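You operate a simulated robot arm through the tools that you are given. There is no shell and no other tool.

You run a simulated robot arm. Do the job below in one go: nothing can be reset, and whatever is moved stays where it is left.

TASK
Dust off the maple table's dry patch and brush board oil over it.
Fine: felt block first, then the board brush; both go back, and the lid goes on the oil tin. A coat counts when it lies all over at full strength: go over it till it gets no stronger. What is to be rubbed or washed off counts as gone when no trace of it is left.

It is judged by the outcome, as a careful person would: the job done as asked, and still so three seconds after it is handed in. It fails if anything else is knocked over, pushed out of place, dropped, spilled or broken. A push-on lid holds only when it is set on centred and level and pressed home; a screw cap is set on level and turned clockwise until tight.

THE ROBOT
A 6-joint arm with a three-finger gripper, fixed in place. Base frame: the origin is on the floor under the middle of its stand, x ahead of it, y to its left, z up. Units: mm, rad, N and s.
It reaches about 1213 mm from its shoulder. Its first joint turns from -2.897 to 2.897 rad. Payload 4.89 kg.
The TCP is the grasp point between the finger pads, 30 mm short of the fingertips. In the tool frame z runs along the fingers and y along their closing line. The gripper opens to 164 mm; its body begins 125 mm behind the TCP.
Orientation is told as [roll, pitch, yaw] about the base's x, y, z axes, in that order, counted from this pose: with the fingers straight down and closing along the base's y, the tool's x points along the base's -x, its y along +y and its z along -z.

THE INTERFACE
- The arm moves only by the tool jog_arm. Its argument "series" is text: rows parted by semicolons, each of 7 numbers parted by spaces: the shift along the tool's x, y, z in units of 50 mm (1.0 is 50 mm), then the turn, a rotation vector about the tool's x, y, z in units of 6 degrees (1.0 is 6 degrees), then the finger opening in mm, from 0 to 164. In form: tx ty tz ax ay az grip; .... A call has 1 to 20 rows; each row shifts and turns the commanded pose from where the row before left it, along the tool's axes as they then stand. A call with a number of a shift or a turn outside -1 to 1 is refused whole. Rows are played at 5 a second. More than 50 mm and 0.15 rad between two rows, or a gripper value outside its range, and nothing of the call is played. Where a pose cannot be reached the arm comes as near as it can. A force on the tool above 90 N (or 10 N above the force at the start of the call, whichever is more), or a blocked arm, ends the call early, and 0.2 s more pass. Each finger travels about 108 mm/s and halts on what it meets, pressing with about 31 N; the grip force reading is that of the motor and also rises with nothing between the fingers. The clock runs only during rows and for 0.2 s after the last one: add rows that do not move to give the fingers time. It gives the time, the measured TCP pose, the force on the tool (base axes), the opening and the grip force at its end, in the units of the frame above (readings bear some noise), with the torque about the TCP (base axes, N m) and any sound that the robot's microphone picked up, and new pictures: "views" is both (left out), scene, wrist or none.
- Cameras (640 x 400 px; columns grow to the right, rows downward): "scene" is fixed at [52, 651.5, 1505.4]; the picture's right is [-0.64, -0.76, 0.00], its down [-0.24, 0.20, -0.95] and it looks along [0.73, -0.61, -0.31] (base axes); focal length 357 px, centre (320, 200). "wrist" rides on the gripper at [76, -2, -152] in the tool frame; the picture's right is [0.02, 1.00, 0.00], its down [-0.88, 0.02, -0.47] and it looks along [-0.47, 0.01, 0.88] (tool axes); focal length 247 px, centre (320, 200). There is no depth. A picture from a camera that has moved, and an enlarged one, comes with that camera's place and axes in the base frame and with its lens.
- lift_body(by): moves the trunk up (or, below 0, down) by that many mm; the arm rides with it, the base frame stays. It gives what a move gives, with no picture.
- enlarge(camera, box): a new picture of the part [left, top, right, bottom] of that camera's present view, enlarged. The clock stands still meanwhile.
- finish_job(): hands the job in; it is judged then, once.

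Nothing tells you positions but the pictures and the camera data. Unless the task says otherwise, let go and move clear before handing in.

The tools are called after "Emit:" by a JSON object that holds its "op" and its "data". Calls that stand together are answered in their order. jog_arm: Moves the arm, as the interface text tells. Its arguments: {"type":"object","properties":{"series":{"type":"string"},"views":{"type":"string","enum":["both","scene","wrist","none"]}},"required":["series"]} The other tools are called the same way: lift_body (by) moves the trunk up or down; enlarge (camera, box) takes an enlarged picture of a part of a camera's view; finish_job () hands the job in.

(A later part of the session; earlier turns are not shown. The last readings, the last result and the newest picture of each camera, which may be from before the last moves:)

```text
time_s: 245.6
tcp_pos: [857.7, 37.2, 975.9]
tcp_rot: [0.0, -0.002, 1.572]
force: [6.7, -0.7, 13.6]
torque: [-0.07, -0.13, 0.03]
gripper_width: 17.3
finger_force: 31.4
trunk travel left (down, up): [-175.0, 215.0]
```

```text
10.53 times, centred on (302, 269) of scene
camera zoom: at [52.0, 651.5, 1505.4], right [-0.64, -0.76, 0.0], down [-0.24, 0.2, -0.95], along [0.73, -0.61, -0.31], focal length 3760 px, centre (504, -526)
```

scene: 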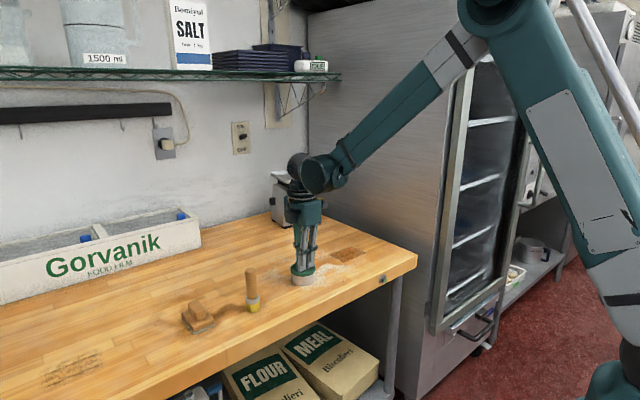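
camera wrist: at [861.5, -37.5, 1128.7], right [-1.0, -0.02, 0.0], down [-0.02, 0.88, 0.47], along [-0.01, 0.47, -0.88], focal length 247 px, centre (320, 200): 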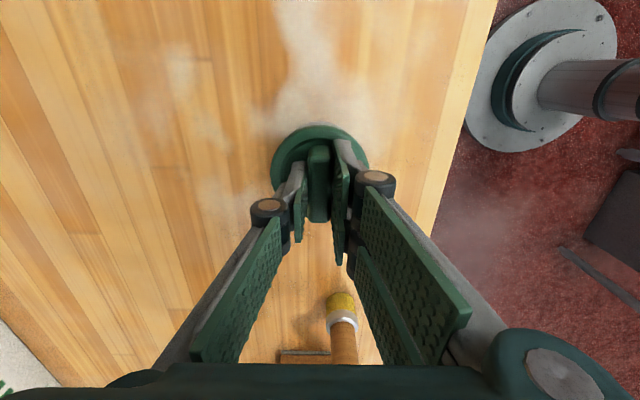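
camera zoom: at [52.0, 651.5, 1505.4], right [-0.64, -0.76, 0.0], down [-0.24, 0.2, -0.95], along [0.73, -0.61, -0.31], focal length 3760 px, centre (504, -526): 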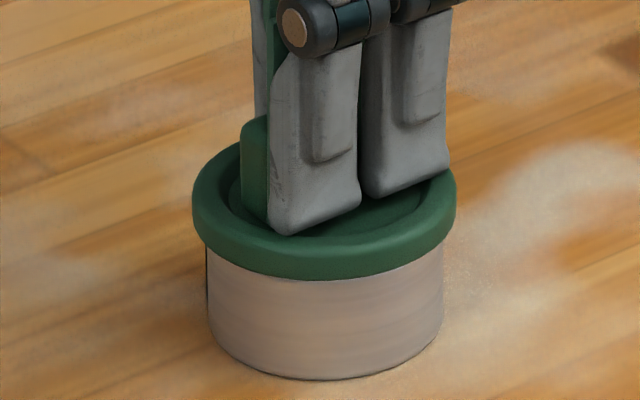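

Emit:
{"op": "jog_arm", "data": {"series": "0 0 -0.01 0 0 0 5;0 0 0 0 0 0 5;0 0 0 0 0 0 22;0 0 0 0 0 0 35;0 0 0 0 0 0 45;0 0 0 0 0 0 45", "views": "scene"}}

Emit:
{"op": "enlarge", "data": {"camera": "scene", "box": [280, 250, 325, 288]}}

```text
time_s: 247.0
tcp_pos: [858.9, 37.7, 975.6]
tcp_rot: [-0.001, -0.001, 1.574]
force: [0.5, 0.1, 6.6]
torque: [-0.01, 0.05, 0.0]
gripper_width: 43.9
finger_force: 0.0
trunk travel left (down, up): [-175.0, 215.0]
heard: snap
```

scene: 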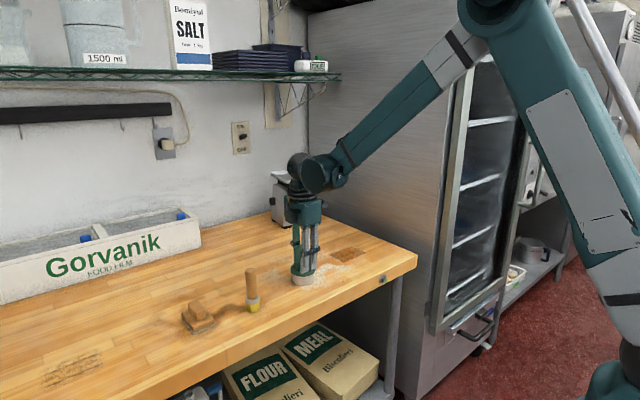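

```text
10.53 times, centred on (302, 269) of scene
camera zoom: at [52.0, 651.5, 1505.4], right [-0.64, -0.76, 0.0], down [-0.24, 0.2, -0.95], along [0.73, -0.61, -0.31], focal length 3760 px, centre (504, -526)
```

zoom: 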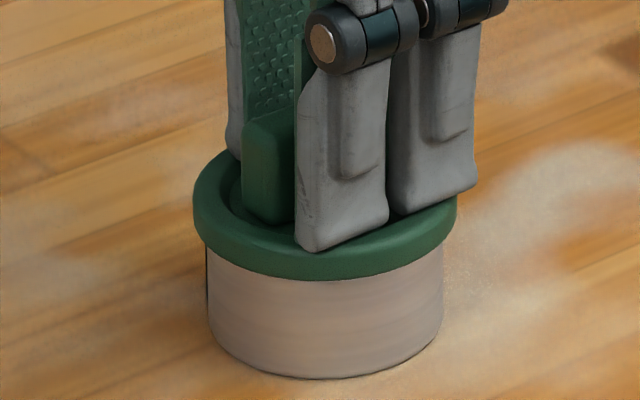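

A second snap was heard while opening; the fingertips may be touching the lid's raised ring. I set the opening to 30 mm, clear of both bar and ring, rise, and inspect.

Emit:
{"op": "jog_arm", "data": {"series": "0 0 0 0 0 0 30;0 0 0 0 0 0 30;0 0 -0.1 0 0 0 30;0 0 -0.4 0 0 0 30;0 0 -0.8 0 0 0 30;0 0 0 0 0 0 30", "views": "both"}}

Emit:
{"op": "enlarge", "data": {"camera": "scene", "box": [280, 250, 325, 288]}}

Emit:
{"op": "enlarge", "data": {"camera": "wrist", "box": [250, 90, 390, 220]}}

```text
time_s: 248.4
tcp_pos: [859.1, 40.1, 1042.5]
tcp_rot: [0.0, 0.0, 1.571]
force: [-0.9, 0.1, 0.8]
torque: [0.03, -0.03, -0.02]
gripper_width: 30.0
finger_force: 0.1
trunk travel left (down, up): [-175.0, 215.0]
heard: snap
camera wrist: at [860.6, -36.3, 1194.9], right [-1.0, -0.02, 0.0], down [-0.02, 0.88, 0.47], along [-0.01, 0.47, -0.88], focal length 247 px, centre (320, 200)
```

scene: 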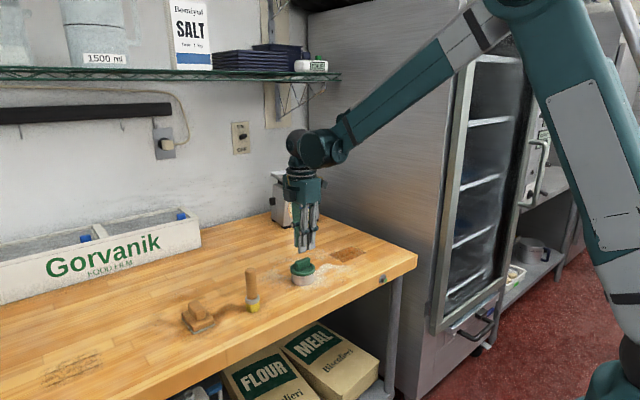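
wrist: 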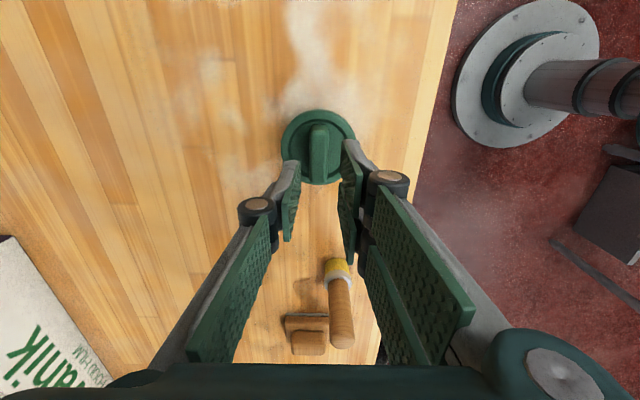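

```text
10.53 times, centred on (302, 269) of scene
camera zoom: at [52.0, 651.5, 1505.4], right [-0.64, -0.76, 0.0], down [-0.24, 0.2, -0.95], along [0.73, -0.61, -0.31], focal length 3760 px, centre (504, -526)
```

zoom: 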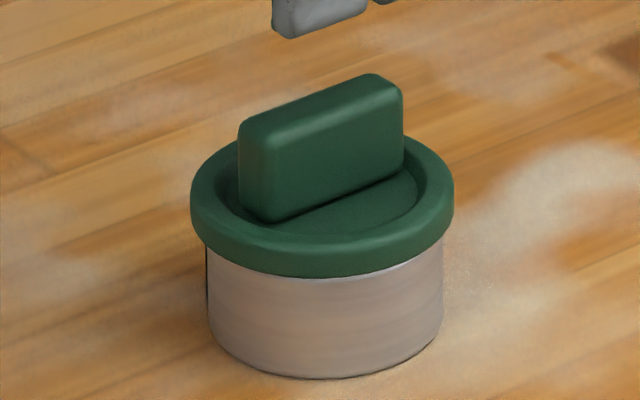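

```text
3.08 times, centred on (320, 155) of wrist
camera zoom: at [860.6, -36.3, 1194.9], right [-1.0, -0.02, 0.0], down [-0.02, 0.88, 0.47], along [-0.01, 0.47, -0.88], focal length 760 px, centre (320, 338)
```

zoom: 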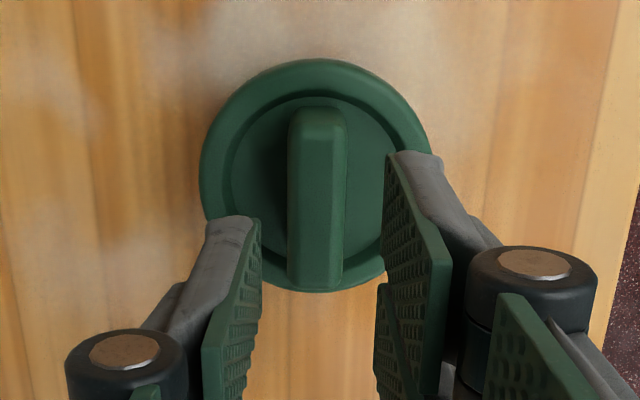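

Emit:
{"op": "enlarge", "data": {"camera": "scene", "box": [298, 256, 332, 288]}}

Emit:
{"op": "enlarge", "data": {"camera": "scene", "box": [274, 256, 308, 288]}}

```text
12.50 times, centred on (315, 272) of scene
camera zoom: at [52.0, 651.5, 1505.4], right [-0.64, -0.76, 0.0], down [-0.24, 0.2, -0.95], along [0.73, -0.61, -0.31], focal length 4465 px, centre (382, -700)
```

zoom: 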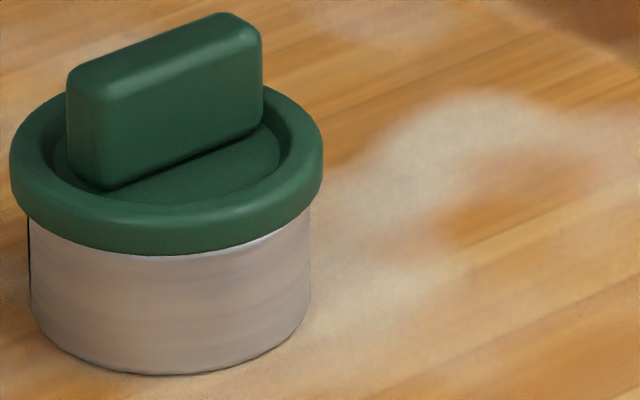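

```text
12.50 times, centred on (291, 272) of scene
camera zoom: at [52.0, 651.5, 1505.4], right [-0.64, -0.76, 0.0], down [-0.24, 0.2, -0.95], along [0.73, -0.61, -0.31], focal length 4465 px, centre (682, -700)
```

zoom: 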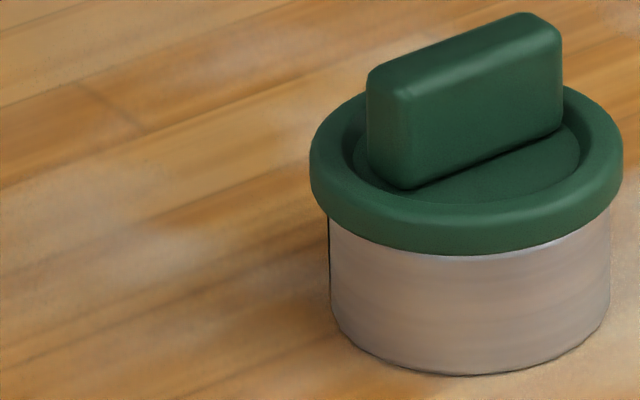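

Judging from the picture the lid now sits about 1 mm high again: the opening fingertips hit the raised ring and popped it loose. I'll re-grip the bar, seat it again, and this time open only a few millimetres before rising.

Emit:
{"op": "jog_arm", "data": {"series": "0 -0.01 0.4 0 0 0 28;0 0 0.5 0 0 0 28;0 0 0.3 0 0 0 28;0 0 0.06 0 0 0 28;0 0 0 0 0 0 28;0 0 0 0 0 0 28", "views": "both"}}

Emit:
{"op": "enlarge", "data": {"camera": "wrist", "box": [262, 105, 378, 195]}}

Emit:
{"op": "enlarge", "data": {"camera": "scene", "box": [280, 250, 325, 288]}}

```text
time_s: 249.8
tcp_pos: [859.0, 37.5, 979.1]
tcp_rot: [0.0, 0.0, 1.571]
force: [0.0, -0.1, 0.7]
torque: [0.0, 0.01, 0.03]
gripper_width: 28.5
finger_force: 0.0
trunk travel left (down, up): [-175.0, 215.0]
camera wrist: at [861.5, -37.8, 1131.6], right [-1.0, -0.02, 0.0], down [-0.02, 0.88, 0.47], along [-0.01, 0.47, -0.88], focal length 247 px, centre (320, 200)
```

scene: 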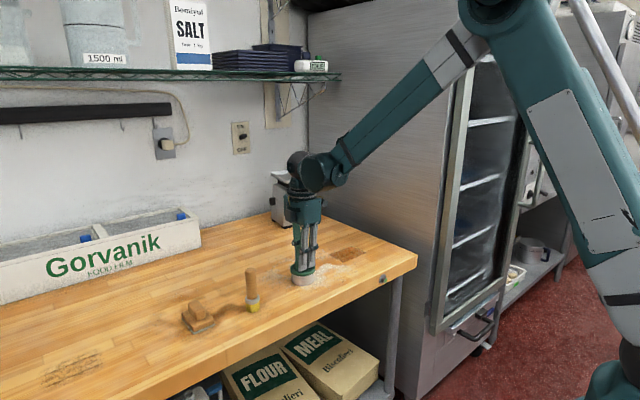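
wrist: 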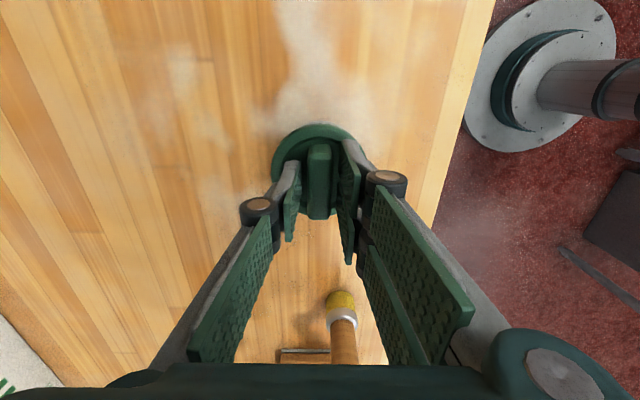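

```text
4.44 times, centred on (320, 150) of wrist
camera zoom: at [861.5, -37.8, 1131.6], right [-1.0, -0.02, 0.0], down [-0.02, 0.88, 0.47], along [-0.01, 0.47, -0.88], focal length 1098 px, centre (320, 422)
```

zoom: 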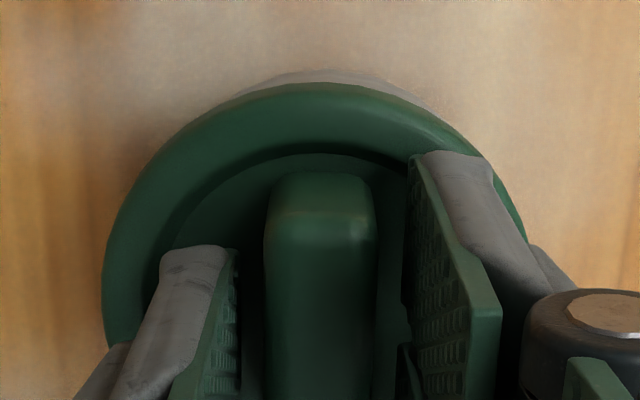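

```text
10.53 times, centred on (302, 269) of scene
camera zoom: at [52.0, 651.5, 1505.4], right [-0.64, -0.76, 0.0], down [-0.24, 0.2, -0.95], along [0.73, -0.61, -0.31], focal length 3760 px, centre (504, -526)
```

zoom: 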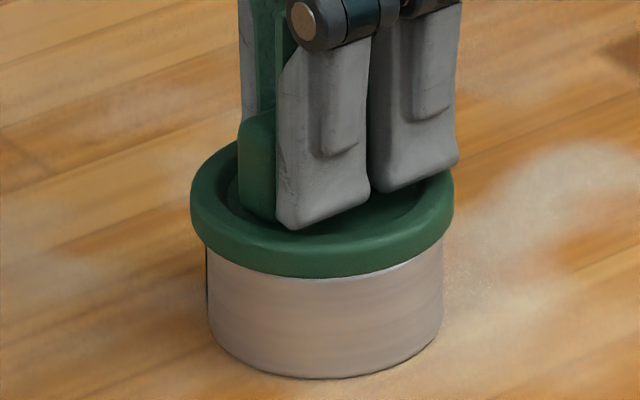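

Emit:
{"op": "jog_arm", "data": {"series": "0 0 0.02 0 0 0 28;0 0 0 0 0 0 20;0 0 0 0 0 0 5;0 0 0 0 0 0 5;0 0 0 0 0 0 5", "views": "wrist"}}

Emit:
{"op": "enlarge", "data": {"camera": "scene", "box": [280, 250, 325, 288]}}

Emit:
{"op": "enlarge", "data": {"camera": "wrist", "box": [265, 110, 320, 165]}}

Emit:
{"op": "enlarge", "data": {"camera": "wrist", "box": [320, 110, 375, 165]}}

```text
time_s: 251.0
tcp_pos: [860.0, 38.5, 978.0]
tcp_rot: [-0.001, 0.0, 1.572]
force: [0.0, 0.2, -0.6]
torque: [-0.01, -0.01, 0.0]
gripper_width: 16.9
finger_force: 31.0
trunk travel left (down, up): [-175.0, 215.0]
heard: snap
camera wrist: at [861.5, -37.8, 1130.3], right [-1.0, -0.02, 0.0], down [-0.02, 0.88, 0.47], along [-0.01, 0.47, -0.88], focal length 247 px, centre (320, 200)
```

wrist: 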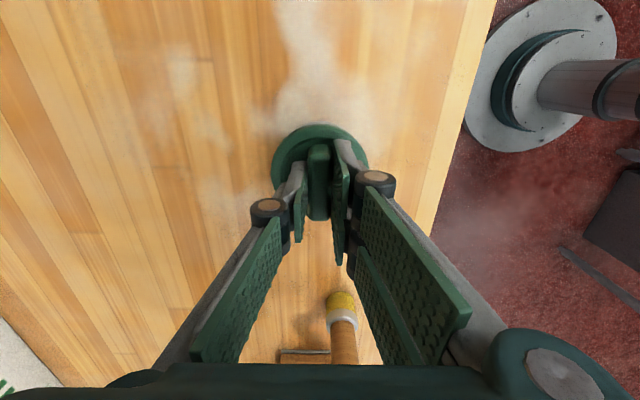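

```text
10.53 times, centred on (302, 269) of scene
camera zoom: at [52.0, 651.5, 1505.4], right [-0.64, -0.76, 0.0], down [-0.24, 0.2, -0.95], along [0.73, -0.61, -0.31], focal length 3760 px, centre (504, -526)
```

zoom: 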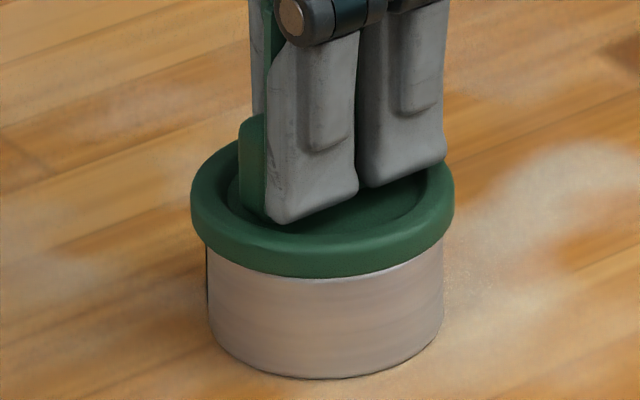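

```text
7.27 times, centred on (292, 138) of wrist
camera zoom: at [861.5, -37.8, 1130.3], right [-1.0, -0.02, 0.0], down [-0.02, 0.88, 0.47], along [-0.01, 0.47, -0.88], focal length 1796 px, centre (520, 654)
```

zoom: 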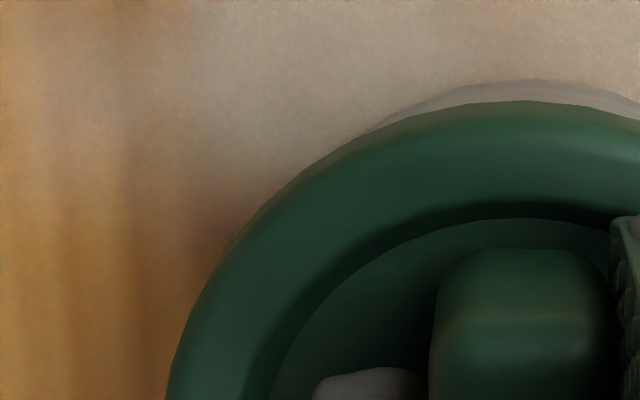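

```text
7.27 times, centred on (348, 138) of wrist
camera zoom: at [861.5, -37.8, 1130.3], right [-1.0, -0.02, 0.0], down [-0.02, 0.88, 0.47], along [-0.01, 0.47, -0.88], focal length 1796 px, centre (120, 654)
```

zoom: 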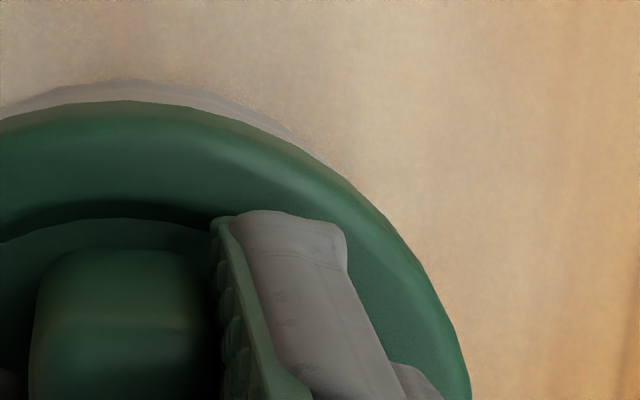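

Another snap was heard just from gripping, so I need to know whether the lid is on. I raise the gripped lid by 3 mm and see whether the tin comes with it.

Emit:
{"op": "jog_arm", "data": {"series": "0 0 -0.03 0 0 0 5;0 0 -0.03 0 0 0 5;0 0 0 0 0 0 5", "views": "scene"}}

Emit:
{"op": "enlarge", "data": {"camera": "scene", "box": [280, 250, 325, 288]}}

```text
time_s: 251.8
tcp_pos: [860.9, 38.0, 979.8]
tcp_rot: [0.002, -0.001, 1.572]
force: [0.8, -0.1, 0.0]
torque: [-0.01, 0.0, 0.0]
gripper_width: 17.0
finger_force: 31.6
trunk travel left (down, up): [-175.0, 215.0]
```

scene: 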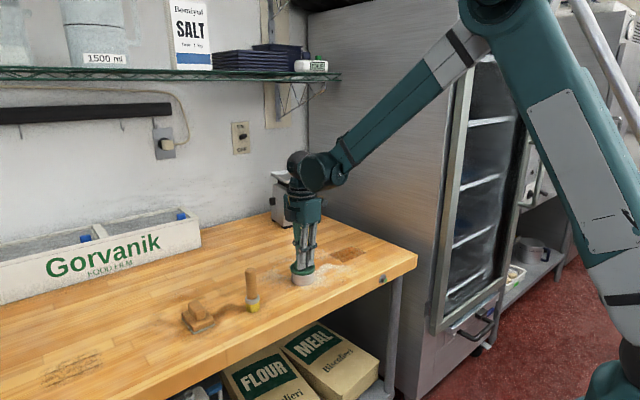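

```text
10.53 times, centred on (302, 269) of scene
camera zoom: at [52.0, 651.5, 1505.4], right [-0.64, -0.76, 0.0], down [-0.24, 0.2, -0.95], along [0.73, -0.61, -0.31], focal length 3760 px, centre (504, -526)
```

zoom: 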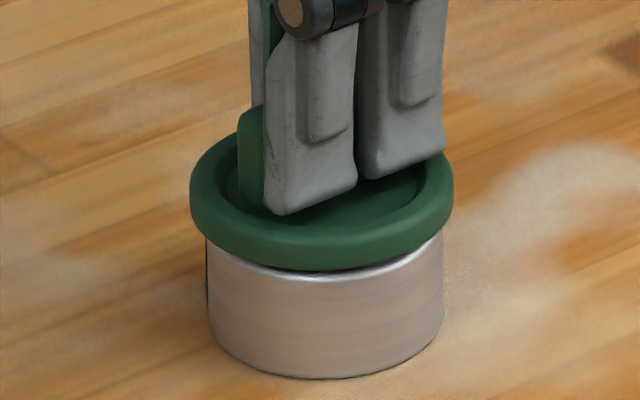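

The lid came free, so it was off again; the snap sound evidently marks both on and off. I re-align (about 0.4 mm), then lower gently until it snaps, with little side force this time.

Emit:
{"op": "jog_arm", "data": {"series": "0.008 0.006 0 0 0 0 5;0 0 0.02 0 0 0 5;0 0 0 0 0 0 5;0 0 0 0 0 0 5", "views": "wrist"}}

Emit:
{"op": "enlarge", "data": {"camera": "scene", "box": [280, 250, 325, 288]}}

Emit:
{"op": "enlarge", "data": {"camera": "wrist", "box": [265, 110, 320, 165]}}

Emit:
{"op": "enlarge", "data": {"camera": "wrist", "box": [320, 110, 375, 165]}}

```text
time_s: 252.8
tcp_pos: [859.2, 37.3, 980.8]
tcp_rot: [0.001, 0.0, 1.573]
force: [-0.8, 1.1, -0.1]
torque: [0.02, -0.02, 0.0]
gripper_width: 17.2
finger_force: 31.2
trunk travel left (down, up): [-175.0, 215.0]
camera wrist: at [861.4, -37.8, 1131.3], right [-1.0, -0.02, 0.0], down [-0.02, 0.88, 0.47], along [-0.01, 0.47, -0.88], focal length 247 px, centre (320, 200)
```

wrist: 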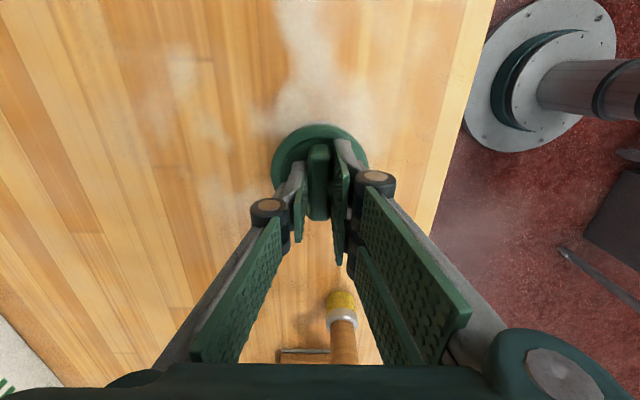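

```text
10.53 times, centred on (302, 269) of scene
camera zoom: at [52.0, 651.5, 1505.4], right [-0.64, -0.76, 0.0], down [-0.24, 0.2, -0.95], along [0.73, -0.61, -0.31], focal length 3760 px, centre (504, -526)
```

zoom: 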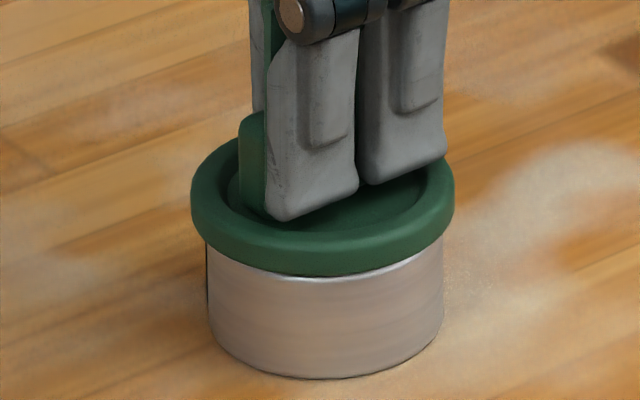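

```text
7.27 times, centred on (292, 138) of wrist
camera zoom: at [861.4, -37.8, 1131.3], right [-1.0, -0.02, 0.0], down [-0.02, 0.88, 0.47], along [-0.01, 0.47, -0.88], focal length 1796 px, centre (520, 654)
```

zoom: 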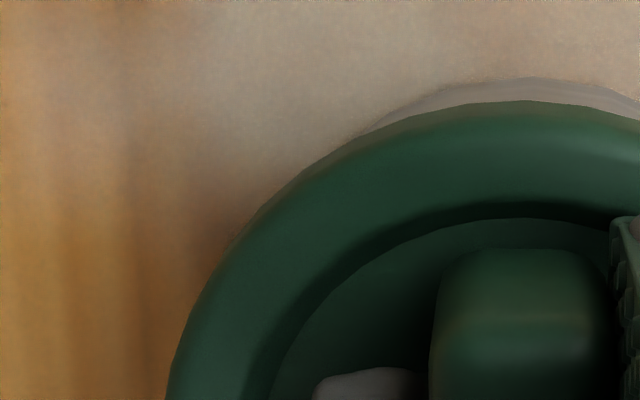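

```text
7.27 times, centred on (348, 138) of wrist
camera zoom: at [861.4, -37.8, 1131.3], right [-1.0, -0.02, 0.0], down [-0.02, 0.88, 0.47], along [-0.01, 0.47, -0.88], focal length 1796 px, centre (120, 654)
```

zoom: 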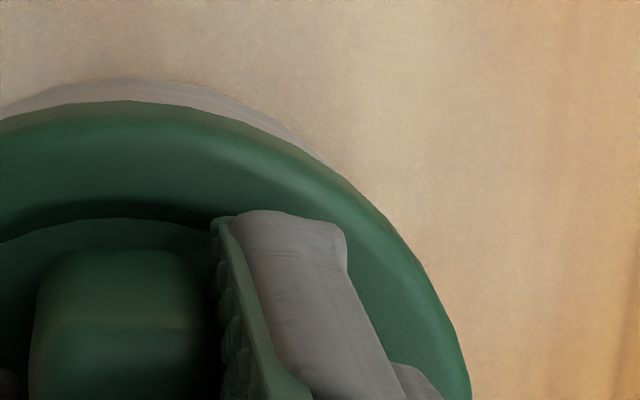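

Emit:
{"op": "jog_arm", "data": {"series": "0 0.01 0 0 0 0 5;0 0 0.02 0 0 0 5;0 0 0 0 0 0 5", "views": "none"}}

Emit:
{"op": "jog_arm", "data": {"series": "0 0 0.015 0 0 0 5;0 0 0 0 0 0 5", "views": "none"}}

Emit:
{"op": "jog_arm", "data": {"series": "0 0 0.01 0 0 0 5;0 0 0 0 0 0 5", "views": "none"}}

```text
time_s: 253.6
tcp_pos: [857.8, 37.1, 977.8]
tcp_rot: [0.001, 0.001, 1.572]
force: [-0.4, -0.7, -0.5]
torque: [0.02, 0.03, 0.02]
gripper_width: 17.0
finger_force: 31.3
trunk travel left (down, up): [-175.0, 215.0]
```

```text
time_s: 254.2
tcp_pos: [858.2, 38.7, 979.2]
tcp_rot: [-0.001, 0.0, 1.573]
force: [-0.6, -0.9, 4.9]
torque: [-0.1, 0.02, 0.02]
gripper_width: 16.8
finger_force: 31.4
trunk travel left (down, up): [-175.0, 215.0]
```

```text
time_s: 254.8
tcp_pos: [858.0, 37.2, 977.4]
tcp_rot: [0.0, -0.001, 1.574]
force: [1.7, 1.6, 14.1]
torque: [0.1, -0.04, -0.02]
gripper_width: 16.9
finger_force: 31.1
trunk travel left (down, up): [-175.0, 215.0]
```

Emit:
{"op": "jog_arm", "data": {"series": "0 0 0.012 0 0 0 5;0 0 0 0 0 0 5", "views": "none"}}

Emit:
{"op": "jog_arm", "data": {"series": "0 0 0.012 0 0 0 5;0 0 0 0 0 0 5", "views": "wrist"}}

Emit:
{"op": "enlarge", "data": {"camera": "scene", "box": [280, 250, 325, 288]}}

Emit:
{"op": "enlarge", "data": {"camera": "wrist", "box": [265, 110, 320, 165]}}

Emit:
{"op": "enlarge", "data": {"camera": "wrist", "box": [320, 110, 375, 165]}}

```text
time_s: 255.4
tcp_pos: [859.5, 39.5, 978.4]
tcp_rot: [-0.003, 0.0, 1.572]
force: [2.3, 2.4, 25.4]
torque: [0.15, -0.02, 0.0]
gripper_width: 16.9
finger_force: 31.5
trunk travel left (down, up): [-175.0, 215.0]
```

```text
time_s: 256.0
tcp_pos: [859.2, 38.0, 978.8]
tcp_rot: [-0.002, 0.0, 1.573]
force: [4.1, -1.6, 37.0]
torque: [0.04, -0.06, 0.04]
gripper_width: 16.9
finger_force: 31.0
trunk travel left (down, up): [-175.0, 215.0]
camera wrist: at [859.9, -37.9, 1129.4], right [-1.0, -0.02, 0.0], down [-0.02, 0.88, 0.47], along [-0.01, 0.47, -0.88], focal length 247 px, centre (320, 200)
```

wrist: 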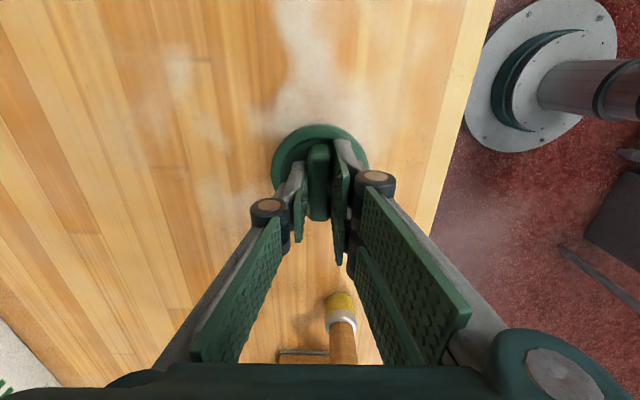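

```text
10.53 times, centred on (302, 269) of scene
camera zoom: at [52.0, 651.5, 1505.4], right [-0.64, -0.76, 0.0], down [-0.24, 0.2, -0.95], along [0.73, -0.61, -0.31], focal length 3760 px, centre (504, -526)
```

zoom: 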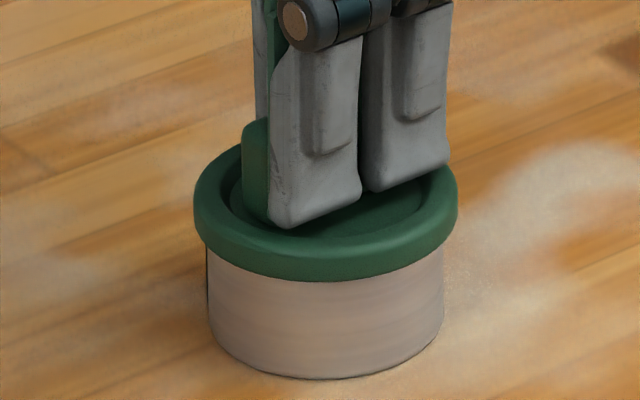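

```text
7.27 times, centred on (292, 138) of wrist
camera zoom: at [859.9, -37.9, 1129.4], right [-1.0, -0.02, 0.0], down [-0.02, 0.88, 0.47], along [-0.01, 0.47, -0.88], focal length 1796 px, centre (520, 654)
```

zoom: 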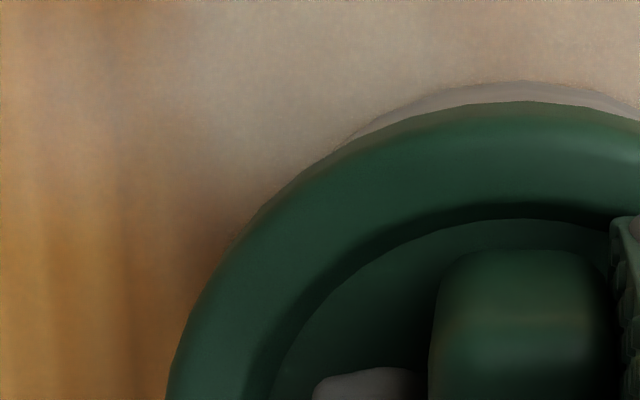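

```text
7.27 times, centred on (348, 138) of wrist
camera zoom: at [859.9, -37.9, 1129.4], right [-1.0, -0.02, 0.0], down [-0.02, 0.88, 0.47], along [-0.01, 0.47, -0.88], focal length 1796 px, centre (120, 654)
```

zoom: 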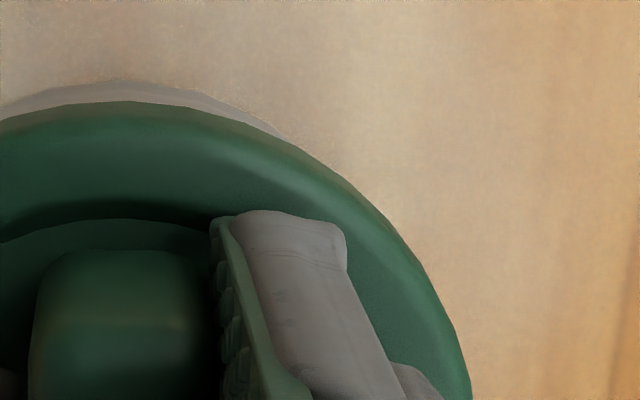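

Not quite: the lid is now about 1 mm off in x. The arm scatters about a millimetre per move, so I'll repeat lift–correct–lower attempts until it snaps.

Emit:
{"op": "jog_arm", "data": {"series": "0 0 -0.05 0 0 0 5;0.005 -0.022 0 0 0 0 5;0 0 0 0 0 0 5;0 0 0.03 0 0 0 5;0 0 0 0 0 0 5", "views": "wrist"}}

Emit:
{"op": "enlarge", "data": {"camera": "scene", "box": [280, 250, 325, 288]}}

Emit:
{"op": "enlarge", "data": {"camera": "wrist", "box": [265, 110, 320, 165]}}

Emit:
{"op": "enlarge", "data": {"camera": "wrist", "box": [320, 110, 375, 165]}}

```text
time_s: 257.2
tcp_pos: [860.1, 38.1, 978.0]
tcp_rot: [-0.001, 0.0, 1.572]
force: [3.3, 1.2, 16.4]
torque: [-0.02, -0.07, 0.0]
gripper_width: 16.9
finger_force: 30.4
trunk travel left (down, up): [-175.0, 215.0]
camera wrist: at [861.5, -37.7, 1129.5], right [-1.0, -0.02, 0.0], down [-0.02, 0.88, 0.47], along [-0.01, 0.47, -0.88], focal length 247 px, centre (320, 200)
```

wrist: 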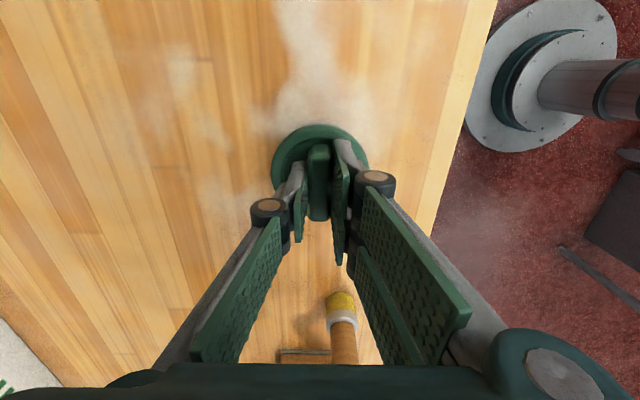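

```text
10.53 times, centred on (302, 269) of scene
camera zoom: at [52.0, 651.5, 1505.4], right [-0.64, -0.76, 0.0], down [-0.24, 0.2, -0.95], along [0.73, -0.61, -0.31], focal length 3760 px, centre (504, -526)
```

zoom: 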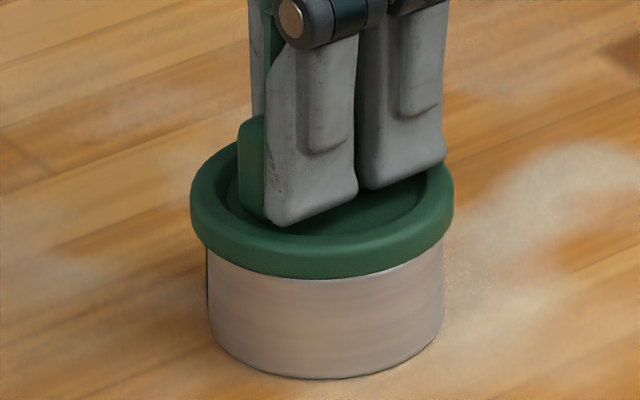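

```text
7.27 times, centred on (292, 138) of wrist
camera zoom: at [861.5, -37.7, 1129.5], right [-1.0, -0.02, 0.0], down [-0.02, 0.88, 0.47], along [-0.01, 0.47, -0.88], focal length 1796 px, centre (520, 654)
```

zoom: 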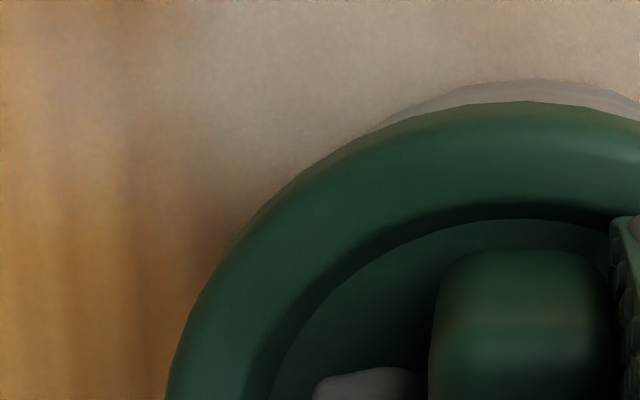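

```text
7.27 times, centred on (348, 138) of wrist
camera zoom: at [861.5, -37.7, 1129.5], right [-1.0, -0.02, 0.0], down [-0.02, 0.88, 0.47], along [-0.01, 0.47, -0.88], focal length 1796 px, centre (120, 654)
```

zoom: 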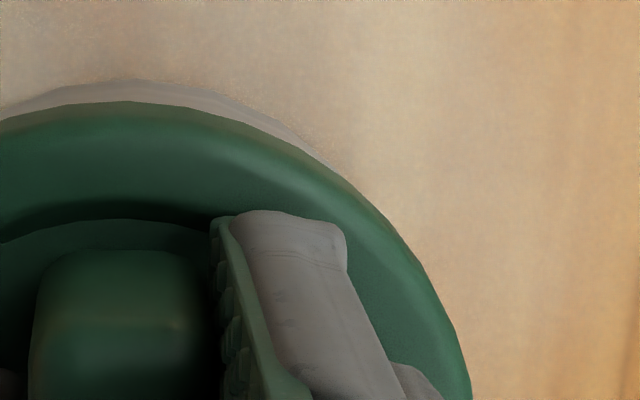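

Emit:
{"op": "jog_arm", "data": {"series": "0 0 -0.04 0 0 0 5;0.006 0.01 0 0 0 0 5;0 0 0 0 0 0 5;0 0 0.04 0 0 0 5;0 0 0 0 0 0 5", "views": "wrist"}}

Emit:
{"op": "enlarge", "data": {"camera": "scene", "box": [280, 250, 325, 288]}}

Emit:
{"op": "enlarge", "data": {"camera": "wrist", "box": [265, 110, 320, 165]}}

Emit:
{"op": "enlarge", "data": {"camera": "wrist", "box": [320, 110, 375, 165]}}

```text
time_s: 258.4
tcp_pos: [859.7, 36.8, 977.5]
tcp_rot: [0.001, -0.001, 1.573]
force: [1.6, -0.3, 11.5]
torque: [0.03, -0.04, -0.02]
gripper_width: 16.9
finger_force: 30.4
trunk travel left (down, up): [-175.0, 215.0]
camera wrist: at [860.8, -38.3, 1129.5], right [-1.0, -0.02, 0.0], down [-0.02, 0.88, 0.47], along [-0.01, 0.47, -0.88], focal length 247 px, centre (320, 200)
```

wrist: 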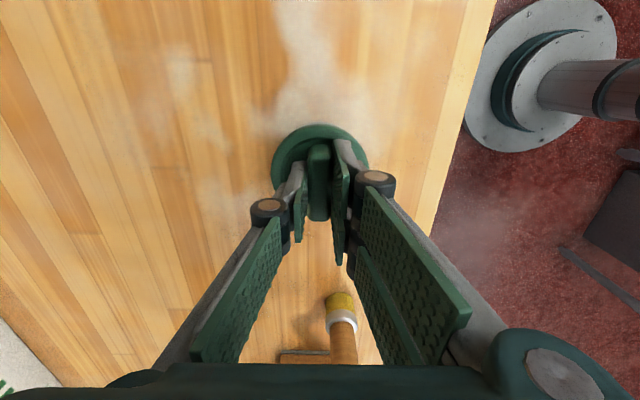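

```text
10.53 times, centred on (302, 269) of scene
camera zoom: at [52.0, 651.5, 1505.4], right [-0.64, -0.76, 0.0], down [-0.24, 0.2, -0.95], along [0.73, -0.61, -0.31], focal length 3760 px, centre (504, -526)
```

zoom: 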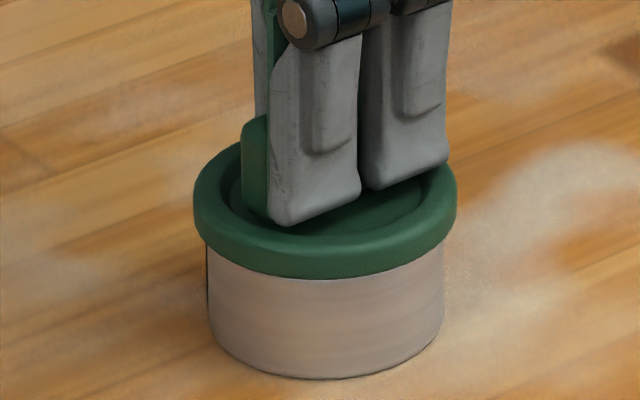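

```text
7.27 times, centred on (292, 138) of wrist
camera zoom: at [860.8, -38.3, 1129.5], right [-1.0, -0.02, 0.0], down [-0.02, 0.88, 0.47], along [-0.01, 0.47, -0.88], focal length 1796 px, centre (520, 654)
```

zoom: 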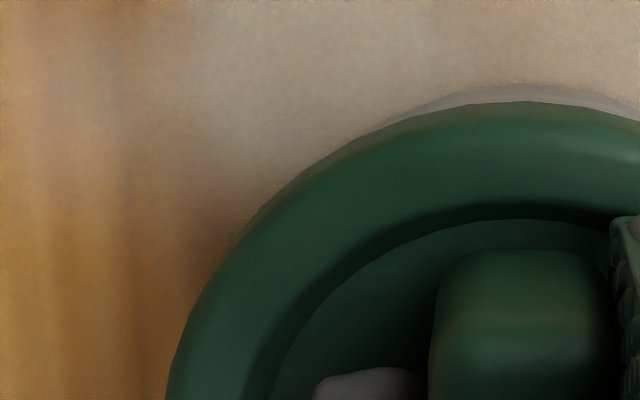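

```text
7.27 times, centred on (348, 138) of wrist
camera zoom: at [860.8, -38.3, 1129.5], right [-1.0, -0.02, 0.0], down [-0.02, 0.88, 0.47], along [-0.01, 0.47, -0.88], focal length 1796 px, centre (120, 654)
```

zoom: 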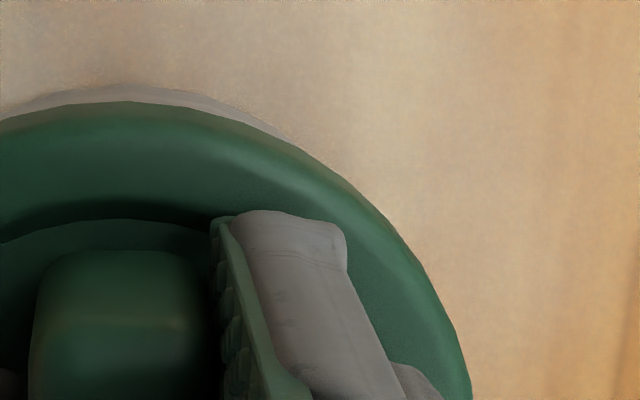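

Emit:
{"op": "jog_arm", "data": {"series": "0 0 0.012 0 0 0 5;0 0 0 0 0 0 5", "views": "none"}}

Emit:
{"op": "jog_arm", "data": {"series": "0 0 0.015 0 0 0 5;0 0 0 0 0 0 5", "views": "none"}}

```text
time_s: 259.0
tcp_pos: [859.2, 36.9, 978.2]
tcp_rot: [-0.001, 0.001, 1.573]
force: [-1.0, -1.1, 28.7]
torque: [-0.09, 0.11, 0.0]
gripper_width: 16.8
finger_force: 31.3
trunk travel left (down, up): [-175.0, 215.0]
```

```text
time_s: 259.6
tcp_pos: [859.5, 37.3, 977.7]
tcp_rot: [-0.003, 0.0, 1.575]
force: [1.2, 1.2, 38.6]
torque: [0.03, 0.01, 0.03]
gripper_width: 16.8
finger_force: 30.9
trunk travel left (down, up): [-175.0, 215.0]
```

Emit:
{"op": "jog_arm", "data": {"series": "0 0 -0.02 0 0 0 5;-0.006 0 0 0 0 0 5;-0.006 0 0 0 0 0 5;0 0 0 0 0 0 5", "views": "none"}}

Emit:
{"op": "jog_arm", "data": {"series": "-0.006 0 0.005 0 0 0 5;-0.006 0 0 0 0 0 5;0 0 0 0 0 0 5", "views": "none"}}

```text
time_s: 260.6
tcp_pos: [858.7, 37.2, 977.1]
tcp_rot: [0.0, -0.001, 1.573]
force: [1.1, -0.5, 20.5]
torque: [0.03, -0.02, 0.01]
gripper_width: 16.7
finger_force: 30.9
trunk travel left (down, up): [-175.0, 215.0]
```

```text
time_s: 261.4
tcp_pos: [859.2, 38.3, 977.5]
tcp_rot: [0.0, 0.001, 1.572]
force: [-2.6, -1.7, 5.4]
torque: [-0.1, 0.1, 0.0]
gripper_width: 17.0
finger_force: 31.0
trunk travel left (down, up): [-175.0, 215.0]
```

Emit:
{"op": "jog_arm", "data": {"series": "0 0 0.01 0 0 0 5;0 0 0 0 0 0 5", "views": "wrist"}}

Emit:
{"op": "enlarge", "data": {"camera": "scene", "box": [280, 250, 325, 288]}}

Emit:
{"op": "enlarge", "data": {"camera": "wrist", "box": [265, 110, 320, 165]}}

Emit:
{"op": "enlarge", "data": {"camera": "wrist", "box": [320, 110, 375, 165]}}

```text
time_s: 262.0
tcp_pos: [859.6, 38.4, 976.5]
tcp_rot: [-0.001, -0.001, 1.572]
force: [-0.3, -1.1, 11.4]
torque: [-0.02, 0.04, 0.04]
gripper_width: 16.7
finger_force: 30.8
trunk travel left (down, up): [-175.0, 215.0]
camera wrist: at [861.0, -37.4, 1128.8], right [-1.0, -0.02, 0.0], down [-0.02, 0.88, 0.47], along [-0.01, 0.47, -0.88], focal length 247 px, centre (320, 200)
```

wrist: 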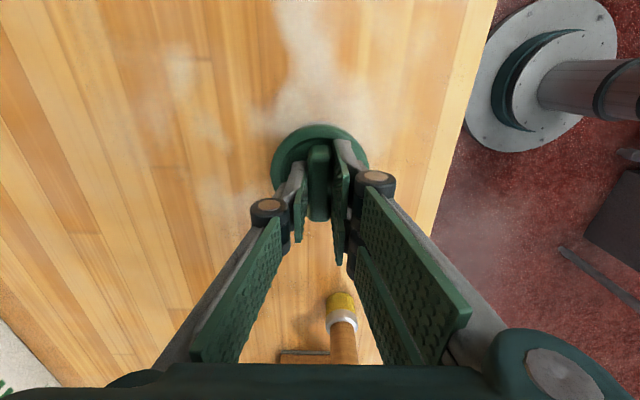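

```text
10.53 times, centred on (302, 269) of scene
camera zoom: at [52.0, 651.5, 1505.4], right [-0.64, -0.76, 0.0], down [-0.24, 0.2, -0.95], along [0.73, -0.61, -0.31], focal length 3760 px, centre (504, -526)
```

zoom: 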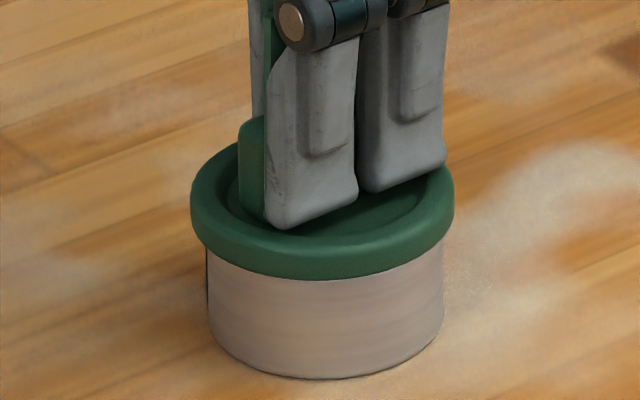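

```text
7.27 times, centred on (292, 138) of wrist
camera zoom: at [861.0, -37.4, 1128.8], right [-1.0, -0.02, 0.0], down [-0.02, 0.88, 0.47], along [-0.01, 0.47, -0.88], focal length 1796 px, centre (520, 654)
```

zoom: 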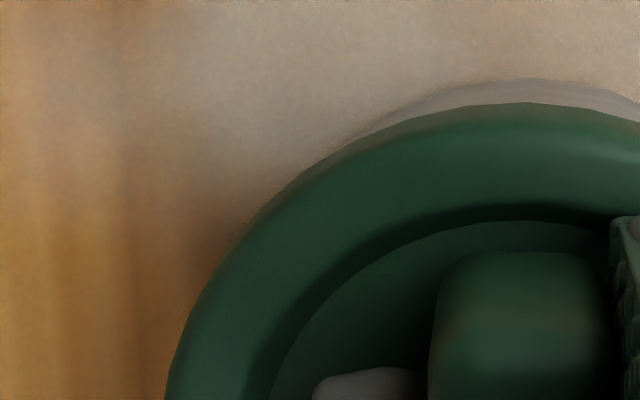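

```text
7.27 times, centred on (348, 138) of wrist
camera zoom: at [861.0, -37.4, 1128.8], right [-1.0, -0.02, 0.0], down [-0.02, 0.88, 0.47], along [-0.01, 0.47, -0.88], focal length 1796 px, centre (120, 654)
```

zoom: 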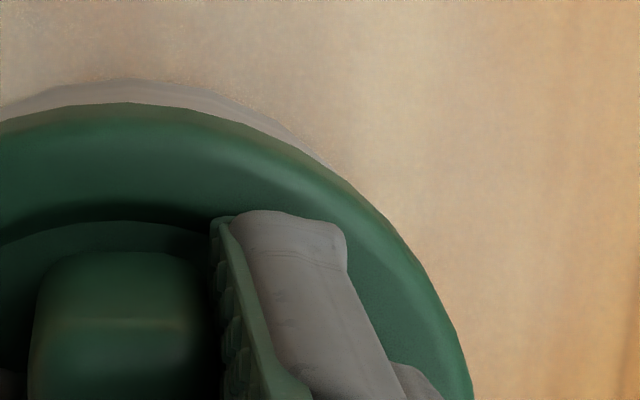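

Emit:
{"op": "jog_arm", "data": {"series": "0 0.005 0 0 0 0 5;0 0 0 0 0 0 5", "views": "none"}}

Emit:
{"op": "jog_arm", "data": {"series": "0 0.005 0 0 0 0 5;0 0 0 0 0 0 5", "views": "none"}}

Emit:
{"op": "jog_arm", "data": {"series": "0.004 0.004 0 0 0 0 5;0 0 0 0 0 0 5", "views": "none"}}

```text
time_s: 262.6
tcp_pos: [859.1, 38.4, 976.8]
tcp_rot: [-0.003, -0.001, 1.573]
force: [2.1, 0.5, 14.5]
torque: [0.06, -0.06, 0.02]
gripper_width: 17.0
finger_force: 30.9
trunk travel left (down, up): [-175.0, 215.0]
```

```text
time_s: 263.2
tcp_pos: [858.3, 39.0, 977.1]
tcp_rot: [0.001, 0.001, 1.571]
force: [2.5, -0.4, 14.1]
torque: [-0.02, -0.03, 0.04]
gripper_width: 16.9
finger_force: 30.6
trunk travel left (down, up): [-175.0, 215.0]
```

```text
time_s: 263.8
tcp_pos: [857.7, 38.4, 976.6]
tcp_rot: [-0.001, 0.0, 1.572]
force: [1.8, -0.8, 14.9]
torque: [-0.05, -0.05, -0.05]
gripper_width: 16.8
finger_force: 30.5
trunk travel left (down, up): [-175.0, 215.0]
```

Emit:
{"op": "enlarge", "data": {"camera": "scene", "box": [280, 250, 325, 288]}}

Emit:
{"op": "enlarge", "data": {"camera": "wrist", "box": [265, 110, 320, 165]}}

Emit:
{"op": "enlarge", "data": {"camera": "wrist", "box": [320, 110, 375, 165]}}

```text
10.53 times, centred on (302, 269) of scene
camera zoom: at [52.0, 651.5, 1505.4], right [-0.64, -0.76, 0.0], down [-0.24, 0.2, -0.95], along [0.73, -0.61, -0.31], focal length 3760 px, centre (504, -526)
```

zoom: 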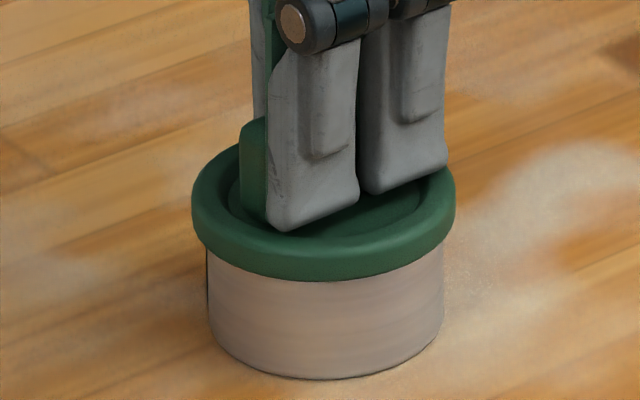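

```text
7.27 times, centred on (292, 138) of wrist
camera zoom: at [860.3, -37.3, 1128.6], right [-1.0, -0.02, 0.0], down [-0.02, 0.88, 0.47], along [-0.01, 0.47, -0.88], focal length 1796 px, centre (520, 654)
```

zoom: 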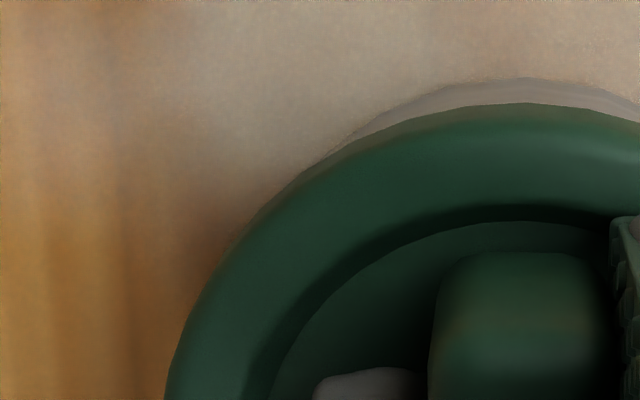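

```text
7.27 times, centred on (348, 138) of wrist
camera zoom: at [860.3, -37.3, 1128.6], right [-1.0, -0.02, 0.0], down [-0.02, 0.88, 0.47], along [-0.01, 0.47, -0.88], focal length 1796 px, centre (120, 654)
```

zoom: 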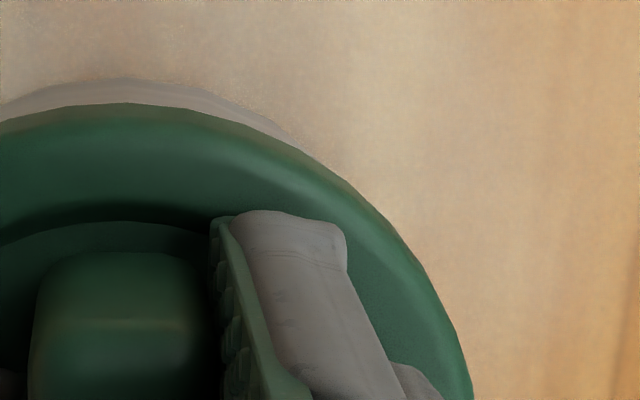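

Emit:
{"op": "jog_arm", "data": {"series": "0.004 -0.004 0.008 0 0 0 5;0 0 0 0 0 0 5", "views": "none"}}

Emit:
{"op": "jog_arm", "data": {"series": "0.004 -0.004 0 0 0 0 5;0 0 0 0 0 0 5", "views": "none"}}

Emit:
{"op": "jog_arm", "data": {"series": "0.004 0 0.006 0 0 0 5;0 0 0 0 0 0 5", "views": "none"}}

```text
time_s: 264.4
tcp_pos: [858.2, 38.6, 976.5]
tcp_rot: [-0.001, -0.001, 1.572]
force: [-3.1, 2.6, 18.2]
torque: [0.04, 0.13, 0.01]
gripper_width: 17.0
finger_force: 31.1
trunk travel left (down, up): [-175.0, 215.0]
```

```text
time_s: 265.0
tcp_pos: [859.3, 38.0, 975.8]
tcp_rot: [-0.002, -0.001, 1.573]
force: [-3.1, 3.2, 16.2]
torque: [0.17, 0.1, -0.01]
gripper_width: 16.9
finger_force: 31.0
trunk travel left (down, up): [-175.0, 215.0]
```

```text
time_s: 265.6
tcp_pos: [858.9, 38.2, 976.7]
tcp_rot: [-0.003, 0.001, 1.572]
force: [3.0, 2.4, 27.2]
torque: [0.13, -0.04, 0.0]
gripper_width: 16.7
finger_force: 30.7
trunk travel left (down, up): [-175.0, 215.0]
```

Emit:
{"op": "jog_arm", "data": {"series": "0 0 -0.05 0 0 0 5;0 0 0 0 0 0 5;0 0 0 0 0 0 5", "views": "wrist"}}

Emit:
{"op": "enlarge", "data": {"camera": "scene", "box": [280, 250, 325, 288]}}

Emit:
{"op": "enlarge", "data": {"camera": "wrist", "box": [265, 110, 320, 165]}}

Emit:
{"op": "enlarge", "data": {"camera": "wrist", "box": [320, 110, 375, 165]}}

```text
time_s: 266.4
tcp_pos: [858.1, 37.6, 977.2]
tcp_rot: [0.001, 0.0, 1.572]
force: [0.8, -0.1, -0.2]
torque: [-0.04, -0.02, 0.0]
gripper_width: 16.8
finger_force: 30.8
trunk travel left (down, up): [-175.0, 215.0]
camera wrist: at [861.0, -37.8, 1129.2], right [-1.0, -0.02, 0.0], down [-0.02, 0.88, 0.47], along [-0.01, 0.47, -0.88], focal length 247 px, centre (320, 200)
```

wrist: 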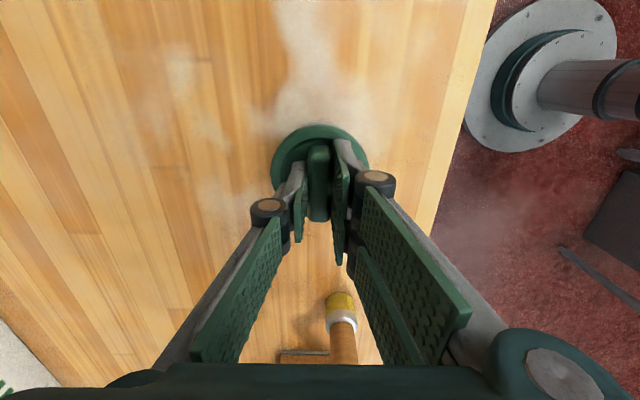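

```text
10.53 times, centred on (302, 269) of scene
camera zoom: at [52.0, 651.5, 1505.4], right [-0.64, -0.76, 0.0], down [-0.24, 0.2, -0.95], along [0.73, -0.61, -0.31], focal length 3760 px, centre (504, -526)
```

zoom: 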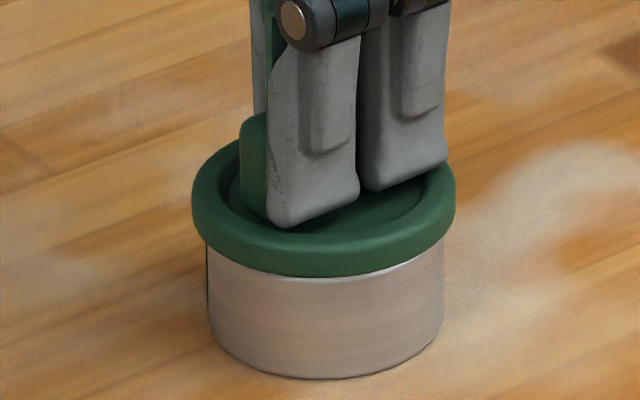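

```text
7.27 times, centred on (292, 138) of wrist
camera zoom: at [861.0, -37.8, 1129.2], right [-1.0, -0.02, 0.0], down [-0.02, 0.88, 0.47], along [-0.01, 0.47, -0.88], focal length 1796 px, centre (520, 654)
```

zoom: 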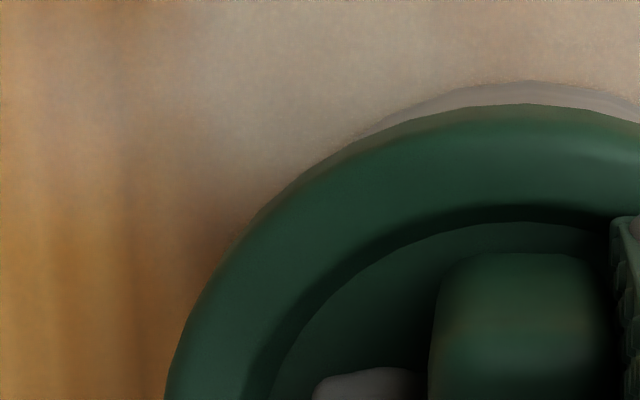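

```text
7.27 times, centred on (348, 138) of wrist
camera zoom: at [861.0, -37.8, 1129.2], right [-1.0, -0.02, 0.0], down [-0.02, 0.88, 0.47], along [-0.01, 0.47, -0.88], focal length 1796 px, centre (120, 654)
```

zoom: 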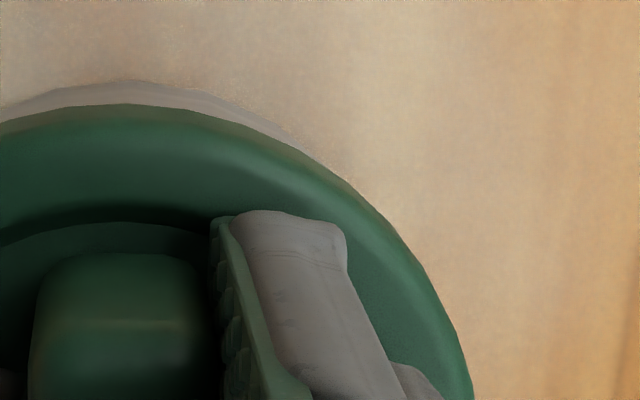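

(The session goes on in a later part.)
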